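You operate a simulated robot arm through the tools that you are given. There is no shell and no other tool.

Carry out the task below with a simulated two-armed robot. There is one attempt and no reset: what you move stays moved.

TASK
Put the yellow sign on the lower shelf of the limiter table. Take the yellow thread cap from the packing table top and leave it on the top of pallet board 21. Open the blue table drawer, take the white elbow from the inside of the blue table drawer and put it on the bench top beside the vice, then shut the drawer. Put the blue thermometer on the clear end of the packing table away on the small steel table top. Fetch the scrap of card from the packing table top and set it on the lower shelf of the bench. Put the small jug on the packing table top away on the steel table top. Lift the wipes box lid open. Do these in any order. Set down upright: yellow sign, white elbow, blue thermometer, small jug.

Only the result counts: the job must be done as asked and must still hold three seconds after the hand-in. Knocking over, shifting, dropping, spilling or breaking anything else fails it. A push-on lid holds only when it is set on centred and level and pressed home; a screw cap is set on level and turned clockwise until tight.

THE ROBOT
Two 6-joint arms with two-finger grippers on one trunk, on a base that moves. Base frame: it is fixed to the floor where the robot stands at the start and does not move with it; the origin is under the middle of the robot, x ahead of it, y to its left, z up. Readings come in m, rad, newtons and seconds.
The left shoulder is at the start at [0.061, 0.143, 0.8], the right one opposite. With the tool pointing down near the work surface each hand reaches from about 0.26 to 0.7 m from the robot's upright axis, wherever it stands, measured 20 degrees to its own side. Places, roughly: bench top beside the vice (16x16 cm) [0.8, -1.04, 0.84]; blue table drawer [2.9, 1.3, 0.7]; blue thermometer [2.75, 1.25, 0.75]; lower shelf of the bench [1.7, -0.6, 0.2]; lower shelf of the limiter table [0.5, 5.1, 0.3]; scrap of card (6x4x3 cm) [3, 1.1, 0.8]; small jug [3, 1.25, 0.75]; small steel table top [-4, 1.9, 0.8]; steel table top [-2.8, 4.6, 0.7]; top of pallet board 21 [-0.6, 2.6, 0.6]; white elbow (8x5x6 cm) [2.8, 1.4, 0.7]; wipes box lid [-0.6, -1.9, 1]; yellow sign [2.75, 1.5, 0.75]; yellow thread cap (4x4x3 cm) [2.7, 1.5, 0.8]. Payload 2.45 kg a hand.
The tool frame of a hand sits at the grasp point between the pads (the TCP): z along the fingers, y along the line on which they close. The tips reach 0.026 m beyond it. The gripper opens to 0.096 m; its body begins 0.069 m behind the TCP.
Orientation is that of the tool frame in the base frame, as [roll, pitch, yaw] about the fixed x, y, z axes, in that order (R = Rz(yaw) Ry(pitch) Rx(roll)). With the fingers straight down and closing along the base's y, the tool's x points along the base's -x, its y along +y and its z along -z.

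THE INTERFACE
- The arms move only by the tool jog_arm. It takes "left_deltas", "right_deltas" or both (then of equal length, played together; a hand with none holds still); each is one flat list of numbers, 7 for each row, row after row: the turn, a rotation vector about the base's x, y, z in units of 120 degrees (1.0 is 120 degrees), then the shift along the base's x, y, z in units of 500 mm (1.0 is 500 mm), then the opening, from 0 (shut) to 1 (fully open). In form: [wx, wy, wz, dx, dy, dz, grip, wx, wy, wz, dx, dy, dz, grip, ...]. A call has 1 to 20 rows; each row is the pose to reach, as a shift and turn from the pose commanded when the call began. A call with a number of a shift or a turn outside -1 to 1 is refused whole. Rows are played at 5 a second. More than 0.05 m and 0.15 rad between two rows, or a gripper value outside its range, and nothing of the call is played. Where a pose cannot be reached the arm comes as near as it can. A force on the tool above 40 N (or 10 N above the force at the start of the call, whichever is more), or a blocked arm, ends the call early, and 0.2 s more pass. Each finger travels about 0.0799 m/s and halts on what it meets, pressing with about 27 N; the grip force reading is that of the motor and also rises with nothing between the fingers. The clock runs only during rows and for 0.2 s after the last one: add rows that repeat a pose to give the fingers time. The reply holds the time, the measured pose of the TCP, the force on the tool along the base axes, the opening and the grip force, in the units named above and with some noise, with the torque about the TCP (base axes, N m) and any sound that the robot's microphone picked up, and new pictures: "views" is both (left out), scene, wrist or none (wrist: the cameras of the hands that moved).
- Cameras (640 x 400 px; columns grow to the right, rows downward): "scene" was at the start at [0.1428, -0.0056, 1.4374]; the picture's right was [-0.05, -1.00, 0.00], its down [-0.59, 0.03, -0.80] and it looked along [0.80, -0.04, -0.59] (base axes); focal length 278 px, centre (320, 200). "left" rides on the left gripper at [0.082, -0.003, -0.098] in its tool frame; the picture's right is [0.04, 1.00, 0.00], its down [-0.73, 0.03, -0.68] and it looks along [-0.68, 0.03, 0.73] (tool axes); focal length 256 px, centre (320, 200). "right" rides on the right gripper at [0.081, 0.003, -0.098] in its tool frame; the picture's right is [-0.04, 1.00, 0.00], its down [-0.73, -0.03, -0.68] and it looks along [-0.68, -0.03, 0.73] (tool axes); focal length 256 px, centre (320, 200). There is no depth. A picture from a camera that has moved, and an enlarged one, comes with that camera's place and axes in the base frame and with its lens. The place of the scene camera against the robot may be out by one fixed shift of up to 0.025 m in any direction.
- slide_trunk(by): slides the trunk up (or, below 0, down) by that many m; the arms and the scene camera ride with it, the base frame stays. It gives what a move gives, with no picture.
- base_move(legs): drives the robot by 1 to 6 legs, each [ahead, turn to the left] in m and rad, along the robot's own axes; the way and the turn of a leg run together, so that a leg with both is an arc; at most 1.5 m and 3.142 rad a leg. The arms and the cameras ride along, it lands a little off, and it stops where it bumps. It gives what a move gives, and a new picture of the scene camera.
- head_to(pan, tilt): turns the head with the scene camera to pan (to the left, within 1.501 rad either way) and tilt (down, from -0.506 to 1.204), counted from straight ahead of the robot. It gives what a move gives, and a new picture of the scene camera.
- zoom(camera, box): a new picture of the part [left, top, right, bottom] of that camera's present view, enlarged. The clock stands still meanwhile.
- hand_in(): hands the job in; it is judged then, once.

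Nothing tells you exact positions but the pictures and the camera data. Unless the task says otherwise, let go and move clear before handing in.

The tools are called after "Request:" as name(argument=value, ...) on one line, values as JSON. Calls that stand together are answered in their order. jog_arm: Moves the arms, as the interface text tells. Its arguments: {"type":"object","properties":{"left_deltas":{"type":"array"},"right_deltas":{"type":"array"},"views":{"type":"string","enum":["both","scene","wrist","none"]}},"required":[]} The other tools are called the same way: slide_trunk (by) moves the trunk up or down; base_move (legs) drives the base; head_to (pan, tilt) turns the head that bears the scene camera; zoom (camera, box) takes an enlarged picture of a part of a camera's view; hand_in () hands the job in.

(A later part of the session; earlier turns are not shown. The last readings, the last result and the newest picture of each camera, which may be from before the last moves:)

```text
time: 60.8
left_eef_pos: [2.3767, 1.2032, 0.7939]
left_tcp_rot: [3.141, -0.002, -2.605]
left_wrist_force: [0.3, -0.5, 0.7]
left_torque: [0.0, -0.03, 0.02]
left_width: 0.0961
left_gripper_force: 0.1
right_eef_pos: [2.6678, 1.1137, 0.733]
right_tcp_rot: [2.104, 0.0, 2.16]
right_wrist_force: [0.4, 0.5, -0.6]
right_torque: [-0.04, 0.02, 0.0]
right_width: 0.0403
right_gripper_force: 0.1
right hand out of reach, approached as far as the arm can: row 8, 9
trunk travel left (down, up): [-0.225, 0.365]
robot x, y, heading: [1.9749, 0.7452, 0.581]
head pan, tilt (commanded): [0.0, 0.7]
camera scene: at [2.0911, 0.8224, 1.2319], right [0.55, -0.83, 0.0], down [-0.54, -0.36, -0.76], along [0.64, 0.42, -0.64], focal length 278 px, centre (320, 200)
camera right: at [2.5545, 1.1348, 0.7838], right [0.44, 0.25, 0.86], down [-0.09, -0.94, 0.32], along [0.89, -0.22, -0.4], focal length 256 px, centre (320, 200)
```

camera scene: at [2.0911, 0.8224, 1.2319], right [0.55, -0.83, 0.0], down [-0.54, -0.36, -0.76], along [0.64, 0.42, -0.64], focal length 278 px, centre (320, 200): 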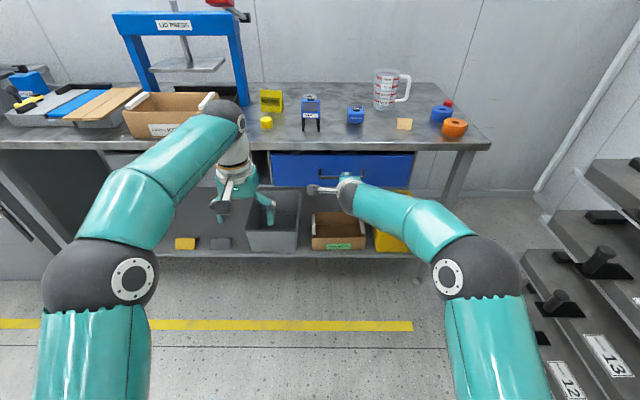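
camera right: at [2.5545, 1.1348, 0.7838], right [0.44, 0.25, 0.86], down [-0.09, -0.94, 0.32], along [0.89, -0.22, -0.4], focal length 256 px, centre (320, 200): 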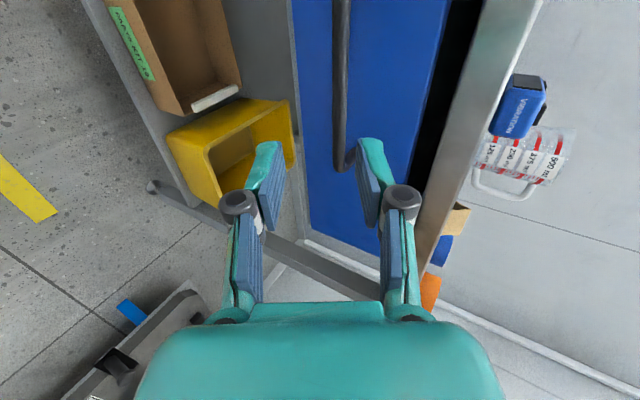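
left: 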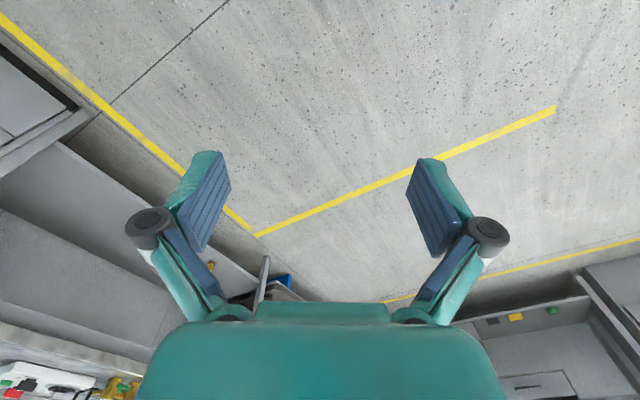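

The bar is about 9 cm ahead and 1.5 cm above the tool axis. I'll drop the trunk 3 cm for comfort, then advance so the fingers straddle the bar.

Request:
slide_trunk(by=-0.03)

Request:
jog_arm(right_deltas=[0, 0, 0, 0.025, 0.0168, 0.006, 0.42, 0, 0, 0, 0.05, 0.0335, 0.006, 0.42, 0, 0, 0, 0.075, 0.0503, 0.006, 0.42, 0, 0, 0, 0.1, 0.067, 0.006, 0.42], views="both")

```text
time: 61.5
left_eef_pos: [2.3774, 1.2032, 0.7632]
left_tcp_rot: [3.141, -0.001, -2.604]
left_wrist_force: [0.4, 0.4, -0.2]
left_torque: [-0.01, -0.01, 0.0]
left_width: 0.0962
left_gripper_force: 0.0
right_eef_pos: [2.6681, 1.1135, 0.7025]
right_tcp_rot: [2.103, -0.001, 2.161]
right_wrist_force: [0.5, -0.4, -0.3]
right_torque: [-0.02, -0.01, -0.01]
right_width: 0.0403
right_gripper_force: 0.0
trunk travel left (down, up): [-0.195, 0.395]
robot x, y, heading: [1.9732, 0.7414, 0.586]
head pan, tilt (commanded): [0.0, 0.7]
```

```text
time: 62.5
left_eef_pos: [2.377, 1.2036, 0.7622]
left_tcp_rot: [-3.141, -0.003, -2.606]
left_wrist_force: [-0.7, 0.1, 0.1]
left_torque: [-0.03, 0.0, -0.01]
left_width: 0.0961
left_gripper_force: 0.1
right_eef_pos: [2.7184, 1.147, 0.7046]
right_tcp_rot: [2.105, 0.0, 2.158]
right_wrist_force: [0.2, -0.2, -0.1]
right_torque: [-0.02, -0.02, 0.0]
right_width: 0.0404
right_gripper_force: 0.1
trunk travel left (down, up): [-0.195, 0.395]
robot x, y, heading: [1.9774, 0.7448, 0.586]
head pan, tilt (commanded): [0.0, 0.7]
camera scene: at [2.0912, 0.8225, 1.2019], right [0.55, -0.83, 0.0], down [-0.54, -0.36, -0.76], along [0.64, 0.42, -0.65], focal length 278 px, centre (320, 200)
camera right: at [2.6055, 1.1686, 0.7562], right [0.45, 0.25, 0.86], down [-0.09, -0.94, 0.32], along [0.89, -0.22, -0.4], focal length 256 px, centre (320, 200)
```

scene: 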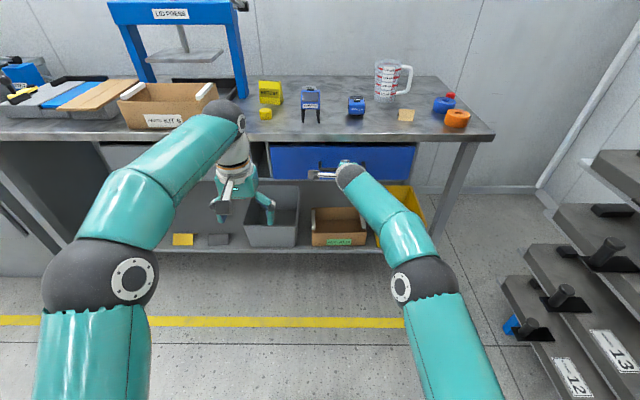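
right: 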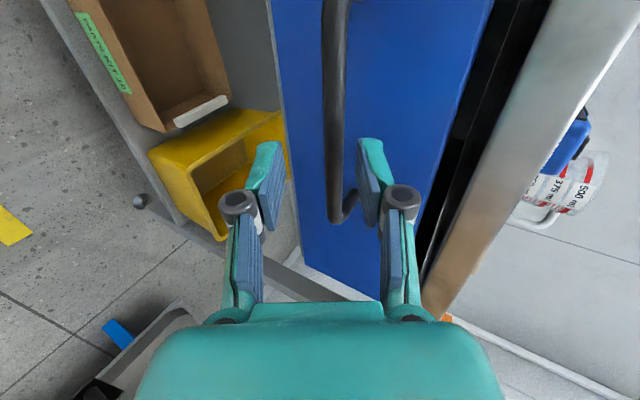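

The bar lies between the finger pads. Advancing 1.5 cm more and closing.

Request:
jog_arm(right_deltas=[0, 0, 0, 0.0125, 0.0083, 0, 0.42, 0, 0, 0, 0.025, 0.0167, 0, 0.42, 0, 0, 0, 0.025, 0.0167, 0, 0, 0, 0, 0, 0.025, 0.0167, 0, 0, 0, 0, 0, 0.025, 0.0167, 0, 0], views="wrist")

```text
time: 63.8
left_eef_pos: [2.374, 1.2027, 0.7654]
left_tcp_rot: [3.141, 0.001, -2.605]
left_wrist_force: [0.7, 0.4, 0.0]
left_torque: [0.02, 0.02, 0.04]
left_width: 0.0958
left_gripper_force: 0.0
right_eef_pos: [2.7261, 1.1526, 0.7093]
right_tcp_rot: [2.098, -0.001, 2.158]
right_wrist_force: [-21.2, -14.6, 10.5]
right_torque: [-0.06, 0.1, -0.38]
right_width: 0.006
right_gripper_force: 28.6
right hand out of reach, approached as far as the arm can: row 2, 3, 4, 5
trunk travel left (down, up): [-0.195, 0.395]
robot x, y, heading: [1.9773, 0.7444, 0.585]
head pan, tilt (commanded): [0.0, 0.7]
camera right: at [2.6117, 1.1749, 0.7603], right [0.44, 0.25, 0.86], down [-0.09, -0.94, 0.32], along [0.89, -0.22, -0.39], focal length 256 px, centre (320, 200)
```

right: 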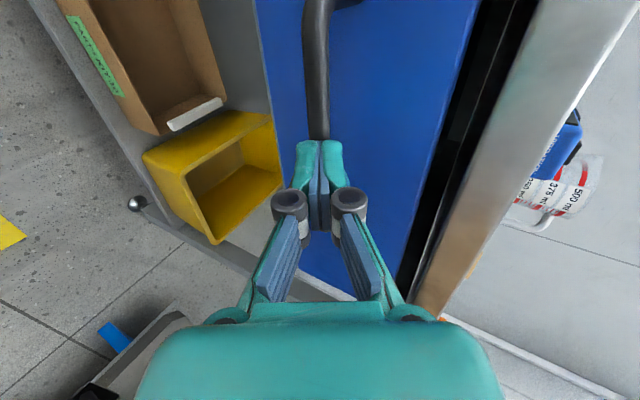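

The fingers closed at 6 mm with some push against the drawer front. I'll test by pulling back a little with the arm.

Request:
jog_arm(right_deltas=[0, 0, 0, -0.0125, -0.0083, 0, 0, 0, 0, 0, -0.025, -0.0167, 0, 0, 0, 0, 0, -0.042, -0.028, 0, 0, 0, 0, 0, -0.042, -0.028, 0, 0], views="both")

```text
time: 64.8
left_eef_pos: [2.3772, 1.2036, 0.7639]
left_tcp_rot: [-3.141, -0.002, -2.607]
left_wrist_force: [-0.6, -0.4, 1.3]
left_torque: [-0.02, 0.0, -0.01]
left_width: 0.0961
left_gripper_force: 0.1
right_eef_pos: [2.7069, 1.1424, 0.704]
right_tcp_rot: [2.103, 0.001, 2.159]
right_wrist_force: [0.3, -0.9, -0.8]
right_torque: [-0.02, 0.0, -0.02]
right_width: 0.0
right_gripper_force: 28.0
trunk travel left (down, up): [-0.195, 0.395]
robot x, y, heading: [1.9744, 0.743, 0.586]
head pan, tilt (commanded): [0.0, 0.7]
camera scene: at [2.0911, 0.8224, 1.2019], right [0.55, -0.83, 0.0], down [-0.54, -0.36, -0.76], along [0.64, 0.42, -0.64], focal length 278 px, centre (320, 200)
camera right: at [2.5927, 1.1625, 0.7559], right [0.44, 0.25, 0.86], down [-0.09, -0.94, 0.32], along [0.89, -0.22, -0.4], focal length 256 px, centre (320, 200)
```

scene: 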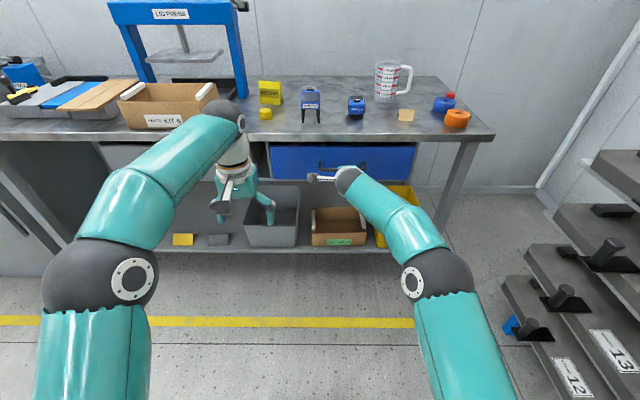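
right: 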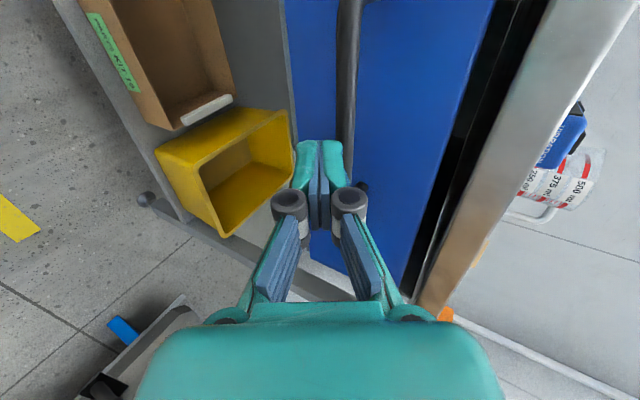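

The bar was only at the very tips and slipped out. I'll retract slightly, creep the base forward 4 cm for reach, and re-approach deeper.

Request:
jog_arm(right_deltas=[0, 0, 0, -0.025, -0.0167, 0.013, 0, 0, 0, 0, -0.05, -0.033, 0.026, 0.5, 0, 0, 0, -0.05, -0.033, 0.026, 0.5, 0, 0, 0, -0.05, -0.033, 0.026, 0.5], views="none")

Request:
base_move(legs=[[0.04, 0.0]])

Request:
zoom(camera="right", box=[0, 0, 640, 400])

```text
time: 65.8
left_eef_pos: [2.3771, 1.2032, 0.7631]
left_tcp_rot: [3.141, -0.001, -2.607]
left_wrist_force: [0.3, 0.0, -0.1]
left_torque: [0.02, 0.0, -0.02]
left_width: 0.0961
left_gripper_force: 0.1
right_eef_pos: [2.6812, 1.125, 0.7172]
right_tcp_rot: [2.103, 0.0, 2.16]
right_wrist_force: [-0.4, 1.1, 0.7]
right_torque: [0.01, -0.02, -0.01]
right_width: 0.048
right_gripper_force: 0.0
trunk travel left (down, up): [-0.195, 0.395]
robot x, y, heading: [1.9732, 0.7439, 0.588]
head pan, tilt (commanded): [0.0, 0.7]
```

```text
time: 66.6
left_eef_pos: [2.4091, 1.2261, 0.7636]
left_tcp_rot: [3.141, -0.001, -2.606]
left_wrist_force: [-0.6, -1.0, 0.0]
left_torque: [0.03, 0.0, -0.04]
left_width: 0.096
left_gripper_force: 0.0
right_eef_pos: [2.7151, 1.1471, 0.7166]
right_tcp_rot: [2.105, 0.0, 2.158]
right_wrist_force: [-1.0, -0.4, -0.2]
right_torque: [0.0, -0.03, -0.03]
right_width: 0.0478
right_gripper_force: 0.1
trunk travel left (down, up): [-0.195, 0.395]
robot x, y, heading: [2.0098, 0.7638, 0.587]
head pan, tilt (commanded): [0.0, 0.7]
camera scene: at [2.1252, 0.845, 1.2018], right [0.55, -0.83, 0.0], down [-0.54, -0.36, -0.76], along [0.64, 0.42, -0.65], focal length 278 px, centre (320, 200)
```

scene: 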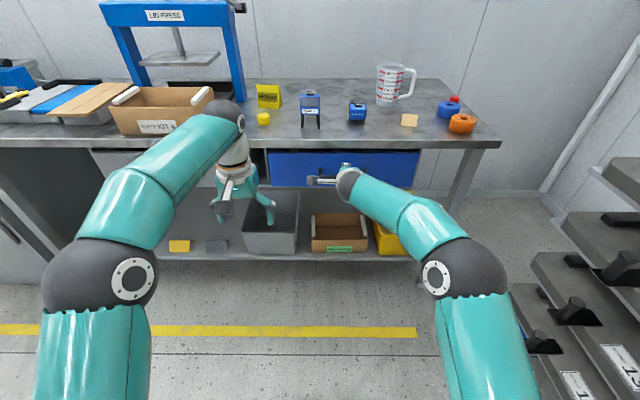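

```text
1.00 times, centred on (320, 200) of right (not enlarged: the box is as wide or as high as the picture)
camera zoom: at [2.6021, 1.1684, 0.7687], right [0.44, 0.25, 0.86], down [-0.09, -0.94, 0.32], along [0.89, -0.22, -0.4], focal length 256 px, centre (320, 200)
```

zoom: 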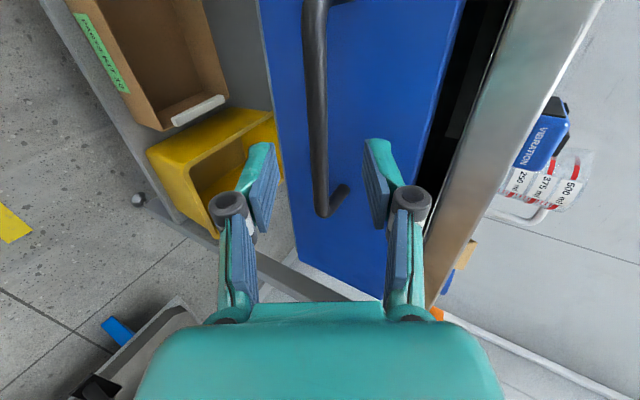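

Bar is centred on the tool axis. Advancing 3.4 cm along the tool axis with a narrower opening, then closing.

Request:
jog_arm(right_deltas=[0, 0, 0, 0.0162, 0.0109, -0.0115, 0.36, 0, 0, 0, 0.0325, 0.0217, -0.0231, 0.36, 0, 0, 0, 0.0487, 0.0326, -0.0346, 0.36, 0, 0, 0, 0.0487, 0.0326, -0.0346, 0.36], views="wrist")

```text
time: 67.6
left_eef_pos: [2.4097, 1.2251, 0.7634]
left_tcp_rot: [-3.141, -0.002, -2.607]
left_wrist_force: [0.4, -0.3, -0.3]
left_torque: [0.0, -0.01, -0.01]
left_width: 0.0956
left_gripper_force: 0.0
right_eef_pos: [2.7401, 1.1637, 0.6999]
right_tcp_rot: [2.105, 0.002, 2.158]
right_wrist_force: [0.6, 0.5, 0.1]
right_torque: [0.03, 0.0, -0.01]
right_width: 0.0346
right_gripper_force: 0.0
trunk travel left (down, up): [-0.195, 0.395]
robot x, y, heading: [2.0083, 0.7616, 0.582]
head pan, tilt (commanded): [0.0, 0.7]
camera right: at [2.6263, 1.1848, 0.7517], right [0.44, 0.25, 0.86], down [-0.09, -0.94, 0.32], along [0.89, -0.22, -0.4], focal length 256 px, centre (320, 200)
```

right: 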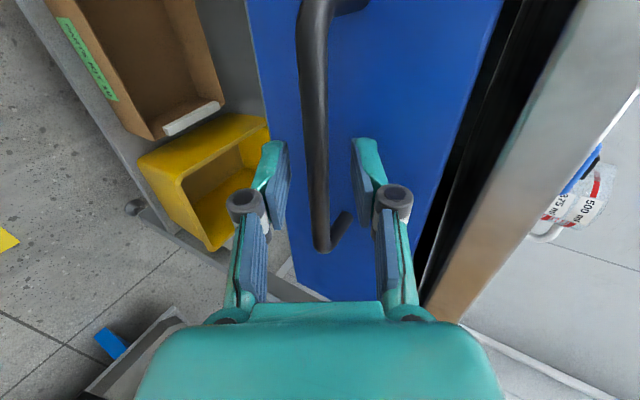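

Request:
jog_arm(right_deltas=[0, 0, 0, 0, 0, 0, 0.1, 0, 0, 0, 0, 0, 0, 0, 0, 0, 0, 0, 0, 0, 0], views="wrist")

```text
time: 68.4
left_eef_pos: [2.4101, 1.2264, 0.764]
left_tcp_rot: [3.141, -0.003, -2.606]
left_wrist_force: [-0.2, -0.4, 0.0]
left_torque: [-0.01, -0.05, -0.03]
left_width: 0.0958
left_gripper_force: 0.0
right_eef_pos: [2.7397, 1.1628, 0.7006]
right_tcp_rot: [2.105, 0.001, 2.16]
right_wrist_force: [-2.6, -2.7, -3.2]
right_torque: [-0.02, 0.06, -0.06]
right_width: 0.0109
right_gripper_force: 38.4
trunk travel left (down, up): [-0.195, 0.395]
robot x, y, heading: [2.0118, 0.7628, 0.583]
head pan, tilt (commanded): [0.0, 0.7]
camera right: at [2.626, 1.1848, 0.7513], right [0.45, 0.25, 0.86], down [-0.09, -0.94, 0.32], along [0.89, -0.22, -0.4], focal length 256 px, centre (320, 200)
```

right: 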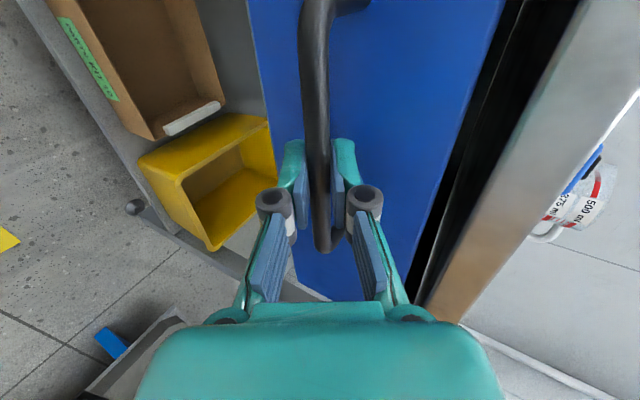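

Firm grip on the bar (width 11 mm). Now pulling the drawer by backing the base.

Request:
base_move(legs=[[-0.1, 0.0]])

```text
time: 69.6
left_eef_pos: [2.3269, 1.1705, 0.7626]
left_tcp_rot: [-3.14, 0.0, -2.604]
left_wrist_force: [0.5, -0.8, 0.5]
left_torque: [-0.01, 0.0, 0.0]
left_width: 0.0963
left_gripper_force: 0.0
right_eef_pos: [2.6541, 1.1087, 0.6987]
right_tcp_rot: [2.104, 0.0, 2.162]
right_wrist_force: [-3.6, 2.3, -3.8]
right_torque: [-0.04, 0.03, -0.08]
right_width: 0.0112
right_gripper_force: 38.0
trunk travel left (down, up): [-0.195, 0.395]
robot x, y, heading: [1.9241, 0.7099, 0.589]
head pan, tilt (commanded): [0.0, 0.7]
camera scene: at [2.041, 0.7894, 1.2019], right [0.55, -0.83, 0.0], down [-0.54, -0.36, -0.76], along [0.64, 0.42, -0.65], focal length 278 px, centre (320, 200)
```

scene: 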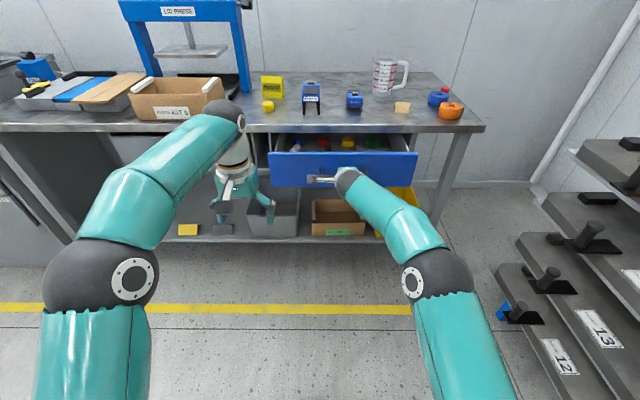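

The drawer is opening well (contents visible). Pulling another 10 cm.

Request:
base_move(legs=[[-0.1, 0.0]])

Request:
zoom(camera="scene", box=[240, 80, 440, 205])

```text
time: 70.7
left_eef_pos: [2.2426, 1.1148, 0.7647]
left_tcp_rot: [-3.14, -0.002, -2.606]
left_wrist_force: [0.2, 0.2, -0.7]
left_torque: [-0.01, -0.04, -0.01]
left_width: 0.0958
left_gripper_force: 0.1
right_eef_pos: [2.5704, 1.0535, 0.6987]
right_tcp_rot: [2.105, 0.001, 2.161]
right_wrist_force: [-4.1, 3.1, -2.7]
right_torque: [0.04, 0.08, -0.04]
right_width: 0.0112
right_gripper_force: 38.0
trunk travel left (down, up): [-0.195, 0.395]
robot x, y, heading: [1.844, 0.6542, 0.587]
head pan, tilt (commanded): [0.0, 0.7]
camera scene: at [1.9578, 0.7343, 1.2019], right [0.55, -0.83, 0.0], down [-0.54, -0.36, -0.76], along [0.64, 0.42, -0.65], focal length 278 px, centre (320, 200)
```

scene: 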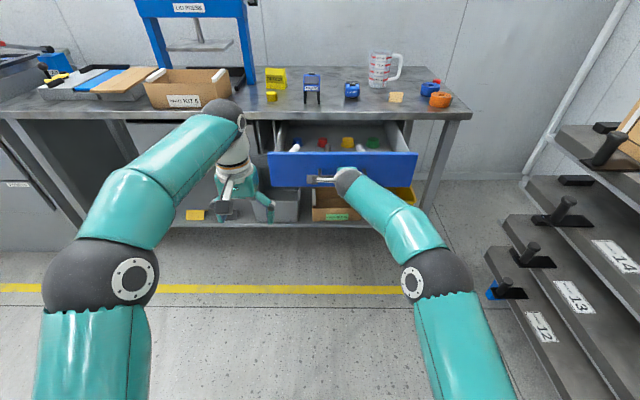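

```text
3.20 times, centred on (340, 142) of scene
camera zoom: at [1.9578, 0.7343, 1.2019], right [0.55, -0.83, 0.0], down [-0.54, -0.36, -0.76], along [0.64, 0.42, -0.65], focal length 890 px, centre (256, 384)
```

zoom: 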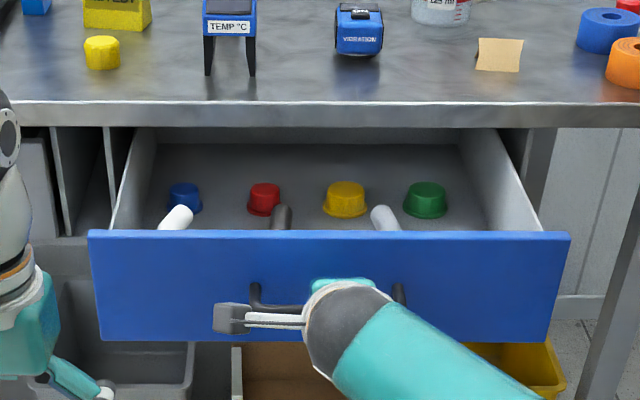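

Drawer is open ~20 cm with several caps and fittings in it. I'll release the handle and back the hand out along its axis.

Request:
jog_arm(right_deltas=[0, 0, 0, 0, 0, 0, 0.4, 0, 0, 0, 0, 0, 0, 0.4, 0, 0, 0, -0.02, -0.0135, 0.0145, 0.4, 0, 0, 0, -0.0475, -0.0318, 0.0338, 0.4, 0, 0, 0, -0.0715, -0.0478, 0.0508, 0.4], views="both")

```text
time: 71.9
left_eef_pos: [2.2427, 1.1151, 0.7645]
left_tcp_rot: [-3.141, -0.001, -2.606]
left_wrist_force: [0.1, -0.2, -0.4]
left_torque: [0.0, 0.01, 0.02]
left_width: 0.0957
left_gripper_force: 0.1
right_eef_pos: [2.5346, 1.0301, 0.726]
right_tcp_rot: [2.105, -0.001, 2.161]
right_wrist_force: [-0.2, 0.5, 0.3]
right_torque: [-0.02, 0.01, 0.02]
right_width: 0.0383
right_gripper_force: 0.0
trunk travel left (down, up): [-0.195, 0.395]
robot x, y, heading: [1.8391, 0.6561, 0.585]
head pan, tilt (commanded): [0.0, 0.7]
camera scene: at [1.9576, 0.7338, 1.2019], right [0.55, -0.83, 0.0], down [-0.54, -0.36, -0.76], along [0.64, 0.42, -0.64], focal length 278 px, centre (320, 200)
camera right: at [2.4214, 1.0507, 0.7776], right [0.45, 0.25, 0.86], down [-0.09, -0.94, 0.32], along [0.89, -0.22, -0.4], focal length 256 px, centre (320, 200)
```

scene: 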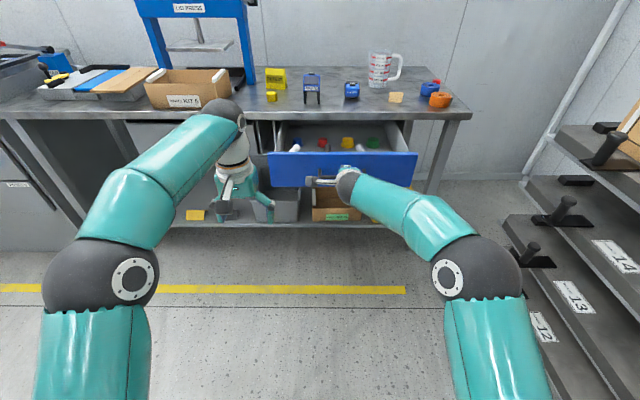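
right: 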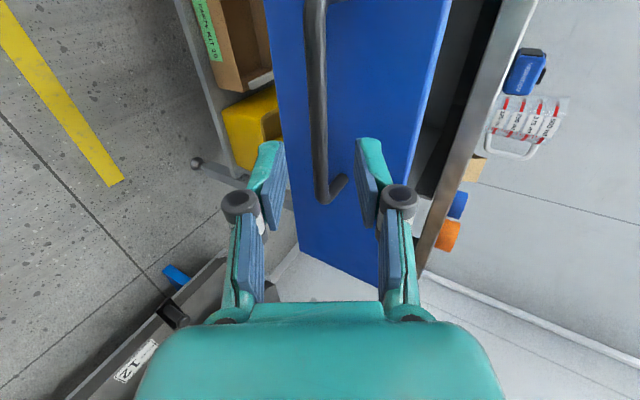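

Raising the trunk back and returning the right arm to a tool-down pose out of the way.

Request:
slide_trunk(by=0.23)

Request:
jog_arm(right_deltas=[-0.038, 0.0076, 0.048, -0.02, -0.0475, 0.006, 0.6, -0.076, 0.015, 0.097, -0.04, -0.095, 0.012, 0.8, -0.115, 0.023, 0.145, -0.06, -0.1425, 0.018, 1, -0.153, 0.03, 0.193, -0.08, -0.19, 0.024, 1, -0.191, 0.038, 0.241, -0.1, -0.2375, 0.03, 1, -0.229, 0.045, 0.29, -0.12, -0.285, 0.036, 1, -0.2675, 0.053, 0.338, -0.14, -0.3325, 0.04, 1, -0.306, 0.061, 0.386, -0.16, -0.38, 0.046, 1, -0.344, 0.068, 0.435, -0.18, -0.4275, 0.052, 1, -0.382, 0.076, 0.483, -0.2, -0.475, 0.058, 1, -0.42, 0.083, 0.531, -0.22, -0.5225, 0.064, 1, -0.4586, 0.091, 0.579, -0.24, -0.57, 0.07, 1, -0.497, 0.098, 0.628, -0.26, -0.6175, 0.075, 1, -0.535, 0.106, 0.676, -0.28, -0.665, 0.08, 1], views="both")

```text
time: 74.4
left_eef_pos: [2.2421, 1.1149, 0.9956]
left_tcp_rot: [-3.141, -0.002, -2.605]
left_wrist_force: [0.2, 0.3, 0.7]
left_torque: [0.0, -0.01, -0.02]
left_width: 0.0959
left_gripper_force: 0.1
right_eef_pos: [2.5352, 1.0294, 0.9552]
right_tcp_rot: [2.107, 0.0, 2.16]
right_wrist_force: [0.0, 0.0, -0.8]
right_torque: [0.01, 0.0, -0.01]
right_width: 0.0385
right_gripper_force: 0.1
trunk travel left (down, up): [-0.425, 0.165]
robot x, y, heading: [1.8418, 0.6533, 0.586]
head pan, tilt (commanded): [0.0, 0.7]
```

```text
time: 77.4
left_eef_pos: [2.2433, 1.1146, 0.9945]
left_tcp_rot: [-3.139, 0.0, -2.606]
left_wrist_force: [0.3, 0.4, -0.2]
left_torque: [-0.03, 0.03, 0.0]
left_width: 0.0961
left_gripper_force: 0.0
right_eef_pos: [2.3942, 0.6981, 0.9941]
right_tcp_rot: [-3.141, -0.001, -2.551]
right_wrist_force: [0.0, 0.6, 0.0]
right_torque: [0.02, 0.02, 0.03]
right_width: 0.0959
right_gripper_force: 0.1
trunk travel left (down, up): [-0.425, 0.165]
robot x, y, heading: [1.8415, 0.6543, 0.583]
head pan, tilt (commanded): [0.0, 0.7]
camera scene: at [1.9574, 0.7336, 1.432], right [0.55, -0.83, 0.0], down [-0.54, -0.36, -0.76], along [0.64, 0.42, -0.64], focal length 278 px, centre (320, 200)
camera right: at [2.3262, 0.6538, 1.0927], right [-0.52, 0.85, 0.0], down [0.63, 0.39, 0.68], along [0.58, 0.35, -0.74], focal length 256 px, centre (320, 200)
```

scene: 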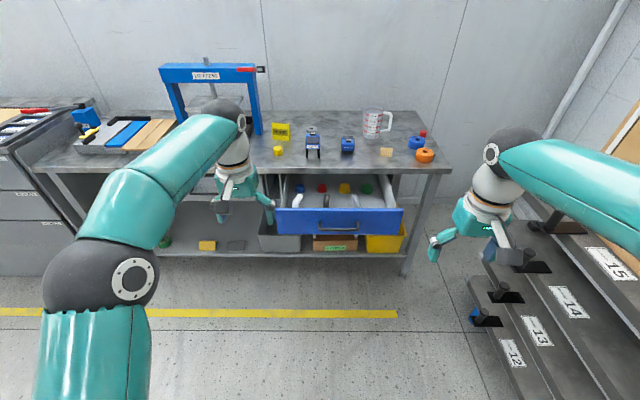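
right: 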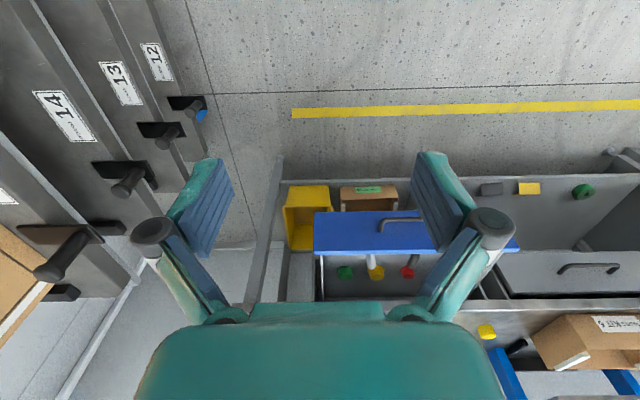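

Moving forward so the left hand can reach into the open drawer.

Request:
base_move(legs=[[0.33, 0.0]])

Request:
head_to(pan=0.0, tilt=0.9)

Request:
zoom(camera="scene", box=[240, 140, 440, 265])

```text
time: 79.5
left_eef_pos: [2.5129, 1.2981, 0.9938]
left_tcp_rot: [3.14, -0.003, -2.602]
left_wrist_force: [-0.7, 0.0, -0.4]
left_torque: [-0.01, -0.02, 0.0]
left_width: 0.0962
left_gripper_force: 0.0
right_eef_pos: [2.6686, 0.8794, 0.995]
right_tcp_rot: [-3.14, -0.002, -2.547]
right_wrist_force: [0.4, 0.3, -0.5]
right_torque: [0.01, 0.05, 0.03]
right_width: 0.0959
right_gripper_force: 0.2
trunk travel left (down, up): [-0.425, 0.165]
robot x, y, heading: [2.1166, 0.8319, 0.582]
head pan, tilt (commanded): [0.0, 0.7]
camera scene: at [2.2304, 0.9154, 1.4318], right [0.56, -0.83, 0.0], down [-0.54, -0.36, -0.76], along [0.64, 0.42, -0.65], focal length 278 px, centre (320, 200)
```

scene: 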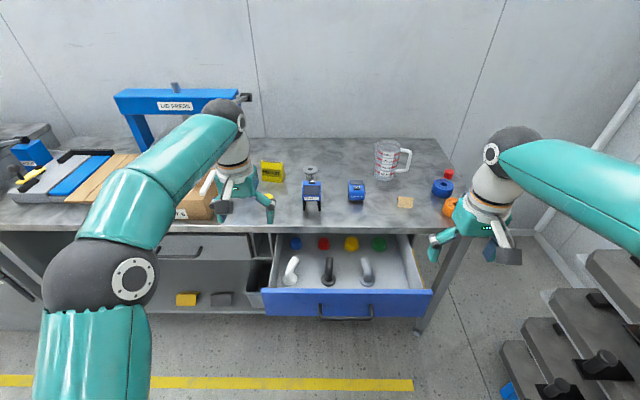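

```text
time: 80.3
left_eef_pos: [2.5142, 1.297, 0.9957]
left_tcp_rot: [-3.141, 0.0, -2.6]
left_wrist_force: [-0.8, 0.0, 0.2]
left_torque: [-0.02, -0.01, -0.02]
left_width: 0.0961
left_gripper_force: 0.0
right_eef_pos: [2.6676, 0.8801, 0.9954]
right_tcp_rot: [3.141, -0.001, -2.548]
right_wrist_force: [0.0, 0.2, 0.2]
right_torque: [-0.01, 0.0, 0.02]
right_width: 0.0961
right_gripper_force: 0.1
trunk travel left (down, up): [-0.425, 0.165]
robot x, y, heading: [2.1152, 0.8334, 0.59]
head pan, tilt (commanded): [0.0, 0.901]
camera scene: at [2.2216, 0.9095, 1.4159], right [0.56, -0.83, 0.0], down [-0.65, -0.44, -0.62], along [0.52, 0.34, -0.78], focal length 278 px, centre (320, 200)
```

scene: 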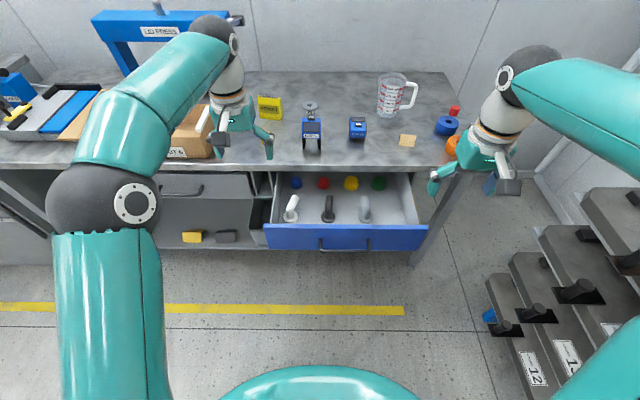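

```text
3.20 times, centred on (340, 202) of scene
camera zoom: at [2.2216, 0.9095, 1.4159], right [0.56, -0.83, 0.0], down [-0.65, -0.44, -0.62], along [0.52, 0.34, -0.78], focal length 890 px, centre (256, 192)
```

zoom: 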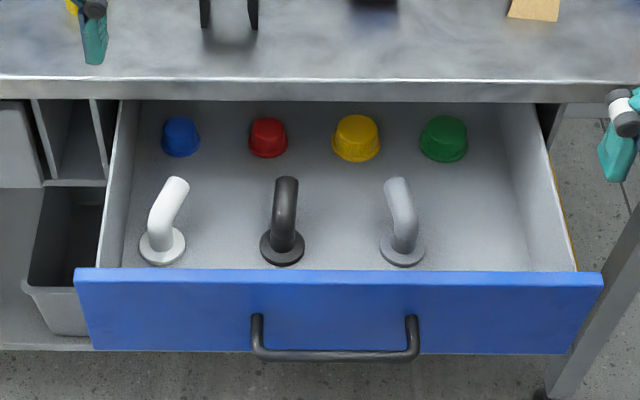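

Now I see the white elbow (flange down) at the drawer's left front. I'll bring the left hand above it, yawed to match its bend, to inspect closely.

Request:
jog_arm(left_deltas=[0, 0, -0.026, 0.021, -0.014, -0.065, 0.8, 0, 0, -0.053, 0.042, -0.028, -0.13, 0.7, 0, 0, -0.079, 0.064, -0.042, -0.195, 0.6, 0, 0, -0.105, 0.085, -0.055, -0.26, 0.6, 0, 0, -0.131, 0.106, -0.069, -0.325, 0.6, 0, 0, -0.158, 0.127, -0.083, -0.39, 0.6, 0, 0, -0.158, 0.127, -0.083, -0.39, 0.6], views="both")

```text
time: 81.9
left_eef_pos: [2.5763, 1.2558, 0.7992]
left_tcp_rot: [-3.14, 0.0, -2.934]
left_wrist_force: [-0.4, -0.2, -0.2]
left_torque: [-0.02, 0.03, -0.01]
left_width: 0.0575
left_gripper_force: 0.1
right_eef_pos: [2.6666, 0.8794, 0.9958]
right_tcp_rot: [3.141, -0.003, -2.548]
right_wrist_force: [0.6, -0.2, 0.5]
right_torque: [0.05, -0.02, 0.02]
right_width: 0.0961
right_gripper_force: 0.1
trunk travel left (down, up): [-0.425, 0.165]
robot x, y, heading: [2.1119, 0.8359, 0.591]
head pan, tilt (commanded): [0.0, 0.901]
camera scene: at [2.2213, 0.9093, 1.4159], right [0.56, -0.83, 0.0], down [-0.65, -0.44, -0.62], along [0.52, 0.34, -0.78], focal length 278 px, centre (320, 200)
camera left: at [2.4986, 1.2358, 0.8988], right [-0.25, 0.97, 0.0], down [0.71, 0.18, 0.68], along [0.66, 0.17, -0.73], focal length 256 px, centre (320, 200)
```

scene: 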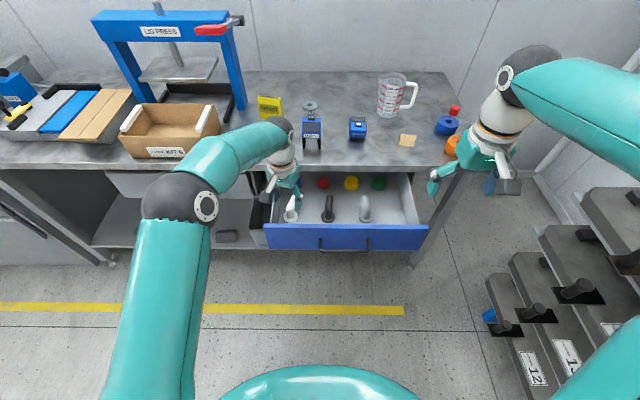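
left: 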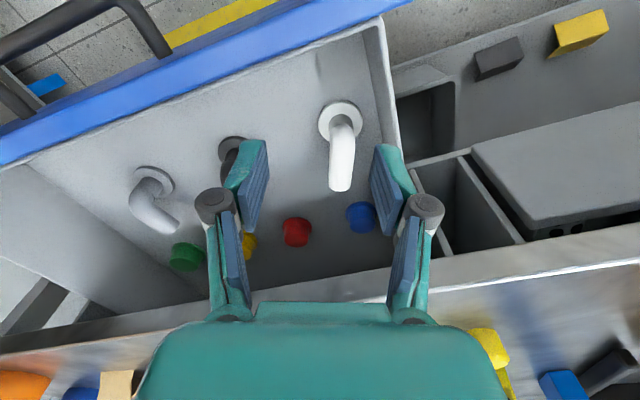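

The elbow's pipe is aligned with the hand. I'll shift above it with a narrower opening and descend part way to check.

Request:
jog_arm(left_deltas=[0, 0, 0.01, 0.052, 0.032, -0.02, 0.46, 0, 0, 0.02, 0.1046, 0.0646, -0.05, 0.44, 0, 0, 0.02, 0.1046, 0.0646, -0.09, 0.44, 0, 0, 0.02, 0.1046, 0.0646, -0.128, 0.44, 0, 0, 0.02, 0.1046, 0.0646, -0.128, 0.44], views="both")

Request:
zoom(camera="left", box=[200, 60, 440, 210])

Request:
zoom(camera="scene", box=[240, 140, 340, 265])

```text
time: 83.1
left_eef_pos: [2.6259, 1.2845, 0.7352]
left_tcp_rot: [-3.139, -0.002, -2.891]
left_wrist_force: [-0.4, -0.2, -0.6]
left_torque: [0.01, -0.01, -0.01]
left_width: 0.0424
left_gripper_force: 0.0
left hand out of reach, approached as far as the arm can: row 2, 3, 4, 5
right_eef_pos: [2.6662, 0.8806, 0.9955]
right_tcp_rot: [-3.141, -0.001, -2.548]
right_wrist_force: [-0.1, 0.7, 0.1]
right_torque: [0.01, -0.03, -0.04]
right_width: 0.0958
right_gripper_force: 0.1
trunk travel left (down, up): [-0.425, 0.165]
robot x, y, heading: [2.1134, 0.8392, 0.582]
head pan, tilt (commanded): [0.0, 0.901]
camera scene: at [2.2215, 0.9095, 1.4158], right [0.56, -0.83, 0.0], down [-0.65, -0.44, -0.62], along [0.52, 0.34, -0.78], focal length 278 px, centre (320, 200)
camera left: at [2.5472, 1.2614, 0.8337], right [-0.29, 0.96, 0.0], down [0.7, 0.21, 0.68], along [0.65, 0.19, -0.73], focal length 256 px, centre (320, 200)
```

scene: 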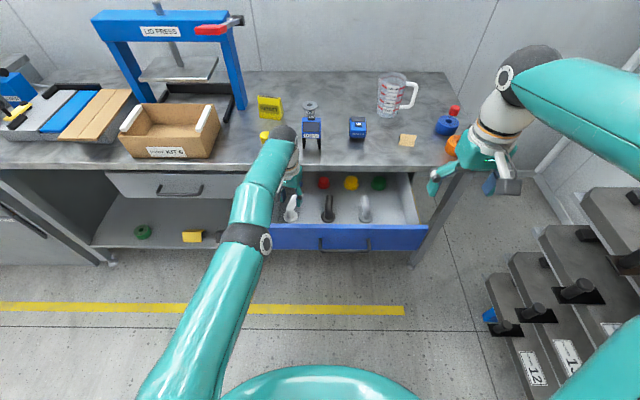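
left: 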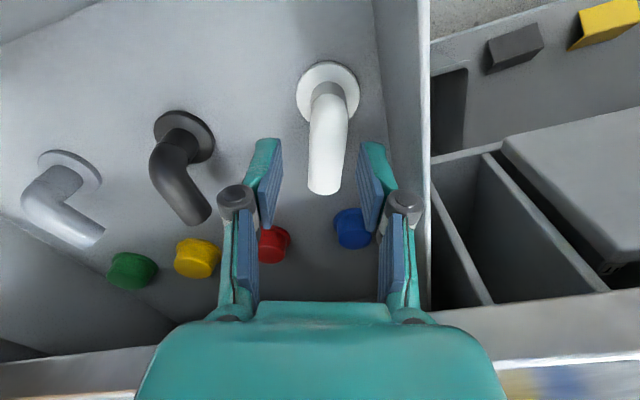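

```text
2.67 times, centred on (320, 135) of left
camera zoom: at [2.5472, 1.2614, 0.8337], right [-0.29, 0.96, 0.0], down [0.7, 0.21, 0.68], along [0.65, 0.19, -0.73], focal length 683 px, centre (320, 373)
```

zoom: 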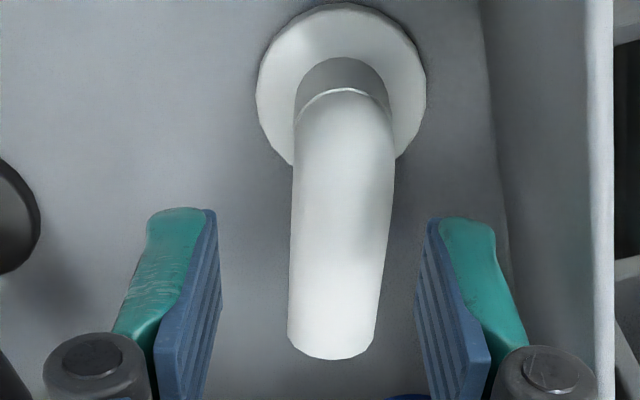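

```text
3.20 times, centred on (290, 202) of scene
camera zoom: at [2.2215, 0.9095, 1.4158], right [0.56, -0.83, 0.0], down [-0.65, -0.44, -0.62], along [0.52, 0.34, -0.78], focal length 890 px, centre (416, 192)
```

zoom: 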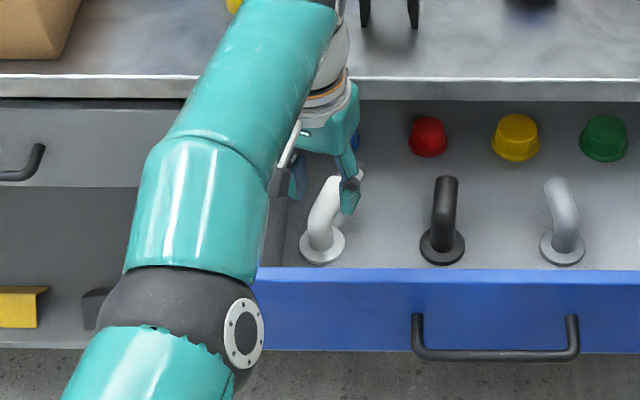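

The arm is at its stretch limit here. I'll lift the hand clear, creep the base forward 8 cm, and then come back down.

Request:
jog_arm(left_deltas=[0, 0, 0, 0, 0, 0.07, 0.44, 0, 0, 0, -0.03, -0.02, 0.14, 0.44, 0, 0, 0, -0.09, -0.06, 0.2, 0.44, 0, 0, 0, -0.133, -0.089, 0.24, 0.44], views="none")

Request:
base_move(legs=[[0.08, 0.0]])

Request:
zoom(camera="left", box=[0, 0, 640, 400])

```text
time: 84.1
left_eef_pos: [2.6181, 1.2738, 0.8272]
left_tcp_rot: [-3.141, -0.001, -2.89]
left_wrist_force: [-0.2, 0.5, 0.3]
left_torque: [-0.01, 0.01, -0.01]
left_width: 0.0425
left_gripper_force: 0.1
left hand out of reach, approached as far as the arm can: row 2, 3, 4
right_eef_pos: [2.6663, 0.8795, 0.9959]
right_tcp_rot: [3.141, -0.002, -2.547]
right_wrist_force: [0.2, 0.4, 0.0]
right_torque: [0.0, 0.02, 0.02]
right_width: 0.0959
right_gripper_force: 0.1
trunk travel left (down, up): [-0.425, 0.165]
robot x, y, heading: [2.1187, 0.8355, 0.591]
head pan, tilt (commanded): [0.0, 0.901]
```

```text
time: 85.2
left_eef_pos: [2.6852, 1.3206, 0.8247]
left_tcp_rot: [-3.139, -0.004, -2.891]
left_wrist_force: [-0.2, 0.2, 0.1]
left_torque: [-0.02, 0.0, -0.01]
left_width: 0.0423
left_gripper_force: 0.1
right_eef_pos: [2.7352, 0.9261, 0.994]
right_tcp_rot: [-3.14, -0.003, -2.545]
right_wrist_force: [-0.6, 0.1, 0.1]
right_torque: [-0.04, 0.03, 0.01]
right_width: 0.0961
right_gripper_force: 0.1
trunk travel left (down, up): [-0.425, 0.165]
robot x, y, heading: [2.1829, 0.8765, 0.595]
head pan, tilt (commanded): [0.0, 0.901]
camera scene: at [2.291, 0.9559, 1.4155], right [0.56, -0.83, 0.0], down [-0.65, -0.44, -0.62], along [0.51, 0.34, -0.79], focal length 278 px, centre (320, 200)
```

scene: 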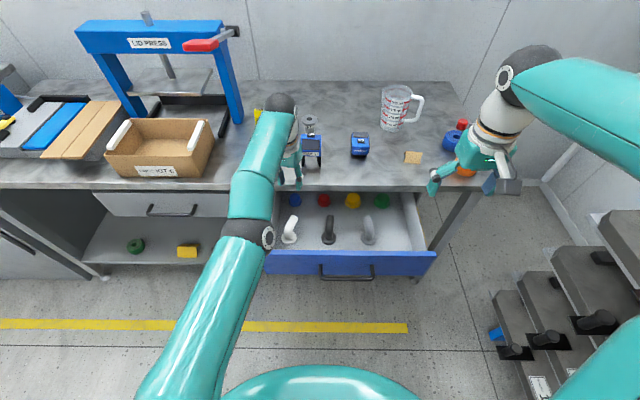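

```text
1.00 times, centred on (320, 200) of left (not enlarged: the box is as wide or as high as the picture)
camera zoom: at [2.6089, 1.2967, 0.9245], right [-0.29, 0.96, 0.0], down [0.71, 0.21, 0.68], along [0.65, 0.19, -0.74], focal length 256 px, centre (320, 200)
```

zoom: 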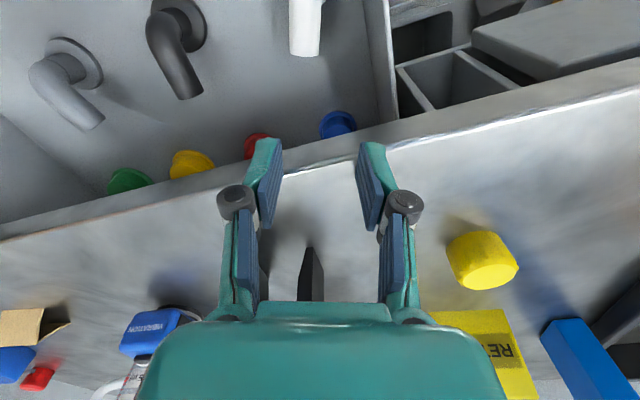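

The arm went nearly straight and the hand sits near the table edge. I'll raise it straight up and then pull back to un-stretch it.

Request:
jog_arm(left_deltas=[0, 0, 0, 0, 0, 0.08, 0.44, 0, 0, 0, 0, 0, 0.16, 0.44, 0, 0, 0, -0.03, -0.02, 0.22, 0.44, 0, 0, 0, -0.08, -0.04, 0.28, 0.44, 0, 0, 0, -0.14, -0.06, 0.3, 0.44, 0, 0, 0, -0.2, -0.08, 0.3, 0.44], views="both")

```text
time: 86.5
left_eef_pos: [2.6341, 1.2976, 0.9961]
left_tcp_rot: [-3.14, -0.012, -2.892]
left_wrist_force: [-0.6, -0.1, 0.1]
left_torque: [0.0, 0.01, -0.03]
left_width: 0.0424
left_gripper_force: 0.0
left hand out of reach, approached as far as the arm can: row 1, 2, 3, 4, 5, 6
right_eef_pos: [2.7336, 0.9259, 0.9953]
right_tcp_rot: [-3.141, -0.004, -2.547]
right_wrist_force: [0.2, -0.2, -0.4]
right_torque: [-0.04, 0.03, 0.0]
right_width: 0.0958
right_gripper_force: 0.0
trunk travel left (down, up): [-0.425, 0.165]
robot x, y, heading: [2.1791, 0.8819, 0.589]
head pan, tilt (commanded): [0.0, 0.901]
camera scene: at [2.2904, 0.9554, 1.4156], right [0.56, -0.83, 0.0], down [-0.65, -0.44, -0.62], along [0.51, 0.34, -0.78], focal length 278 px, centre (320, 200)
camera left: at [2.5584, 1.275, 1.0958], right [-0.29, 0.96, 0.0], down [0.71, 0.21, 0.67], along [0.64, 0.19, -0.74], focal length 256 px, centre (320, 200)
```

scene: 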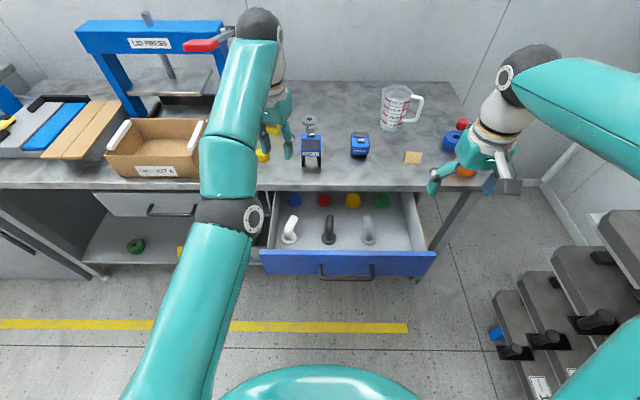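
left: 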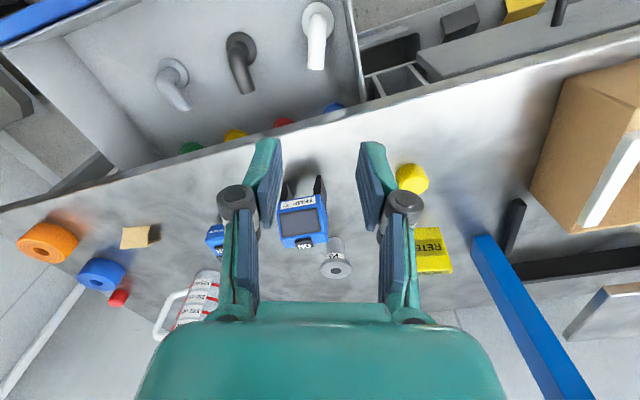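

I'll move the left hand back to a comfortable pose and turn the base slightly right so the elbow lies in the left arm's easy zone.

Request:
jog_arm(left_deltas=[0, 0, 0.035, -0.04, 0.027, 0.01, 0.44, 0, 0, 0.07, -0.085, 0.055, 0.01, 0.44, 0, 0, 0.11, -0.128, 0.083, 0.01, 0.44, 0, 0, 0.14, -0.128, 0.083, 0.01, 0.44, 0, 0, 0.14, -0.128, 0.083, 0.01, 0.44], views="none")

Request:
base_move(legs=[[0.0, -0.2]])

```text
time: 87.8
left_eef_pos: [2.6019, 1.3582, 1.0049]
left_tcp_rot: [-3.141, -0.004, -2.597]
left_wrist_force: [-0.1, 0.6, 0.1]
left_torque: [0.0, 0.01, -0.01]
left_width: 0.0423
left_gripper_force: 0.0
left hand out of reach, approached as far as the arm can: row 1, 2, 3, 4, 5
right_eef_pos: [2.7337, 0.9262, 0.996]
right_tcp_rot: [3.14, -0.001, -2.546]
right_wrist_force: [0.5, -0.3, 0.4]
right_torque: [0.01, 0.0, 0.0]
right_width: 0.0959
right_gripper_force: 0.1
trunk travel left (down, up): [-0.425, 0.165]
robot x, y, heading: [2.1823, 0.8801, 0.593]
head pan, tilt (commanded): [0.0, 0.901]
```

```text
time: 89.0
left_eef_pos: [2.6883, 1.2657, 1.0044]
left_tcp_rot: [-3.139, -0.002, -2.796]
left_wrist_force: [-0.2, 0.1, -0.4]
left_torque: [0.01, -0.02, 0.0]
left_width: 0.0423
left_gripper_force: 0.2
right_eef_pos: [2.7314, 0.8146, 0.9952]
right_tcp_rot: [-3.141, -0.002, -2.747]
right_wrist_force: [-0.1, 0.4, 0.1]
right_torque: [0.0, 0.01, 0.01]
right_width: 0.0963
right_gripper_force: 0.1
trunk travel left (down, up): [-0.425, 0.165]
robot x, y, heading: [2.1765, 0.8884, 0.388]
head pan, tilt (commanded): [0.0, 0.901]
camera scene: at [2.2974, 0.9392, 1.4158], right [0.38, -0.92, 0.0], down [-0.72, -0.3, -0.62], along [0.57, 0.24, -0.78], focal length 278 px, centre (320, 200)
```

scene: 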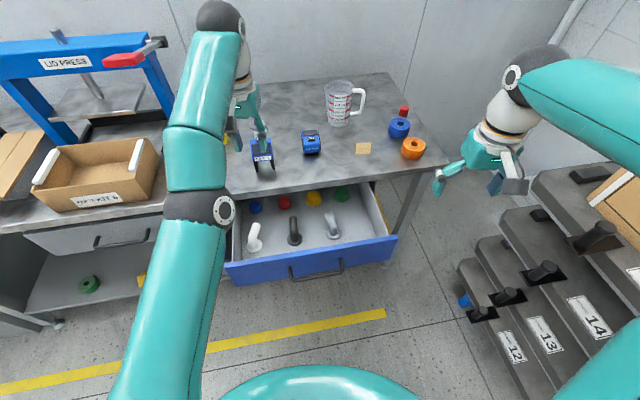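

Request:
jog_arm(left_deltas=[0, 0, 0.005, -0.01, 0.03, -0.01, 0.44, 0, 0, 0.01, -0.03, 0.06, -0.028, 0.44, 0, 0, 0.02, -0.07, 0.08, -0.028, 0.44, 0, 0, 0.02, -0.108, 0.08, -0.028, 0.44, 0, 0, 0.02, -0.108, 0.08, -0.028, 0.44, 0, 0, 0.02, -0.108, 0.08, -0.028, 0.44], views="scene")

```text
time: 90.4
left_eef_pos: [2.6673, 1.3178, 0.9981]
left_tcp_rot: [-3.139, -0.006, -2.754]
left_wrist_force: [0.6, -0.1, -0.7]
left_torque: [-0.01, -0.02, 0.01]
left_width: 0.042
left_gripper_force: 0.1
left hand out of reach, approached as far as the arm can: row 2, 3, 4, 5, 6
right_eef_pos: [2.7312, 0.8144, 0.9958]
right_tcp_rot: [3.14, -0.001, -2.745]
right_wrist_force: [0.0, -0.1, -0.1]
right_torque: [-0.05, 0.02, 0.02]
right_width: 0.096
right_gripper_force: 0.0
trunk travel left (down, up): [-0.425, 0.165]
robot x, y, heading: [2.1735, 0.8884, 0.389]
head pan, tilt (commanded): [0.0, 0.901]
camera scene: at [2.2973, 0.9392, 1.4158], right [0.38, -0.92, 0.0], down [-0.72, -0.3, -0.62], along [0.57, 0.24, -0.78], focal length 278 px, centre (320, 200)
```

scene: 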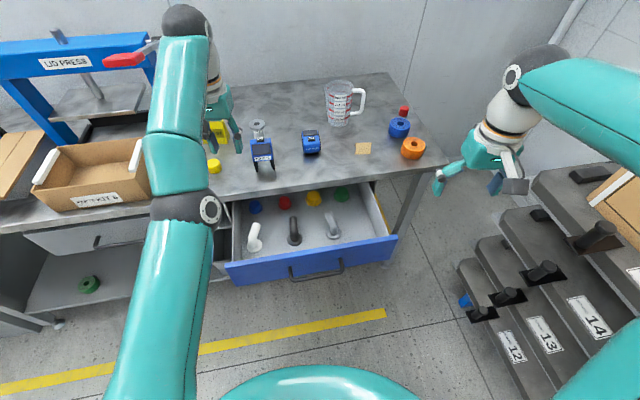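

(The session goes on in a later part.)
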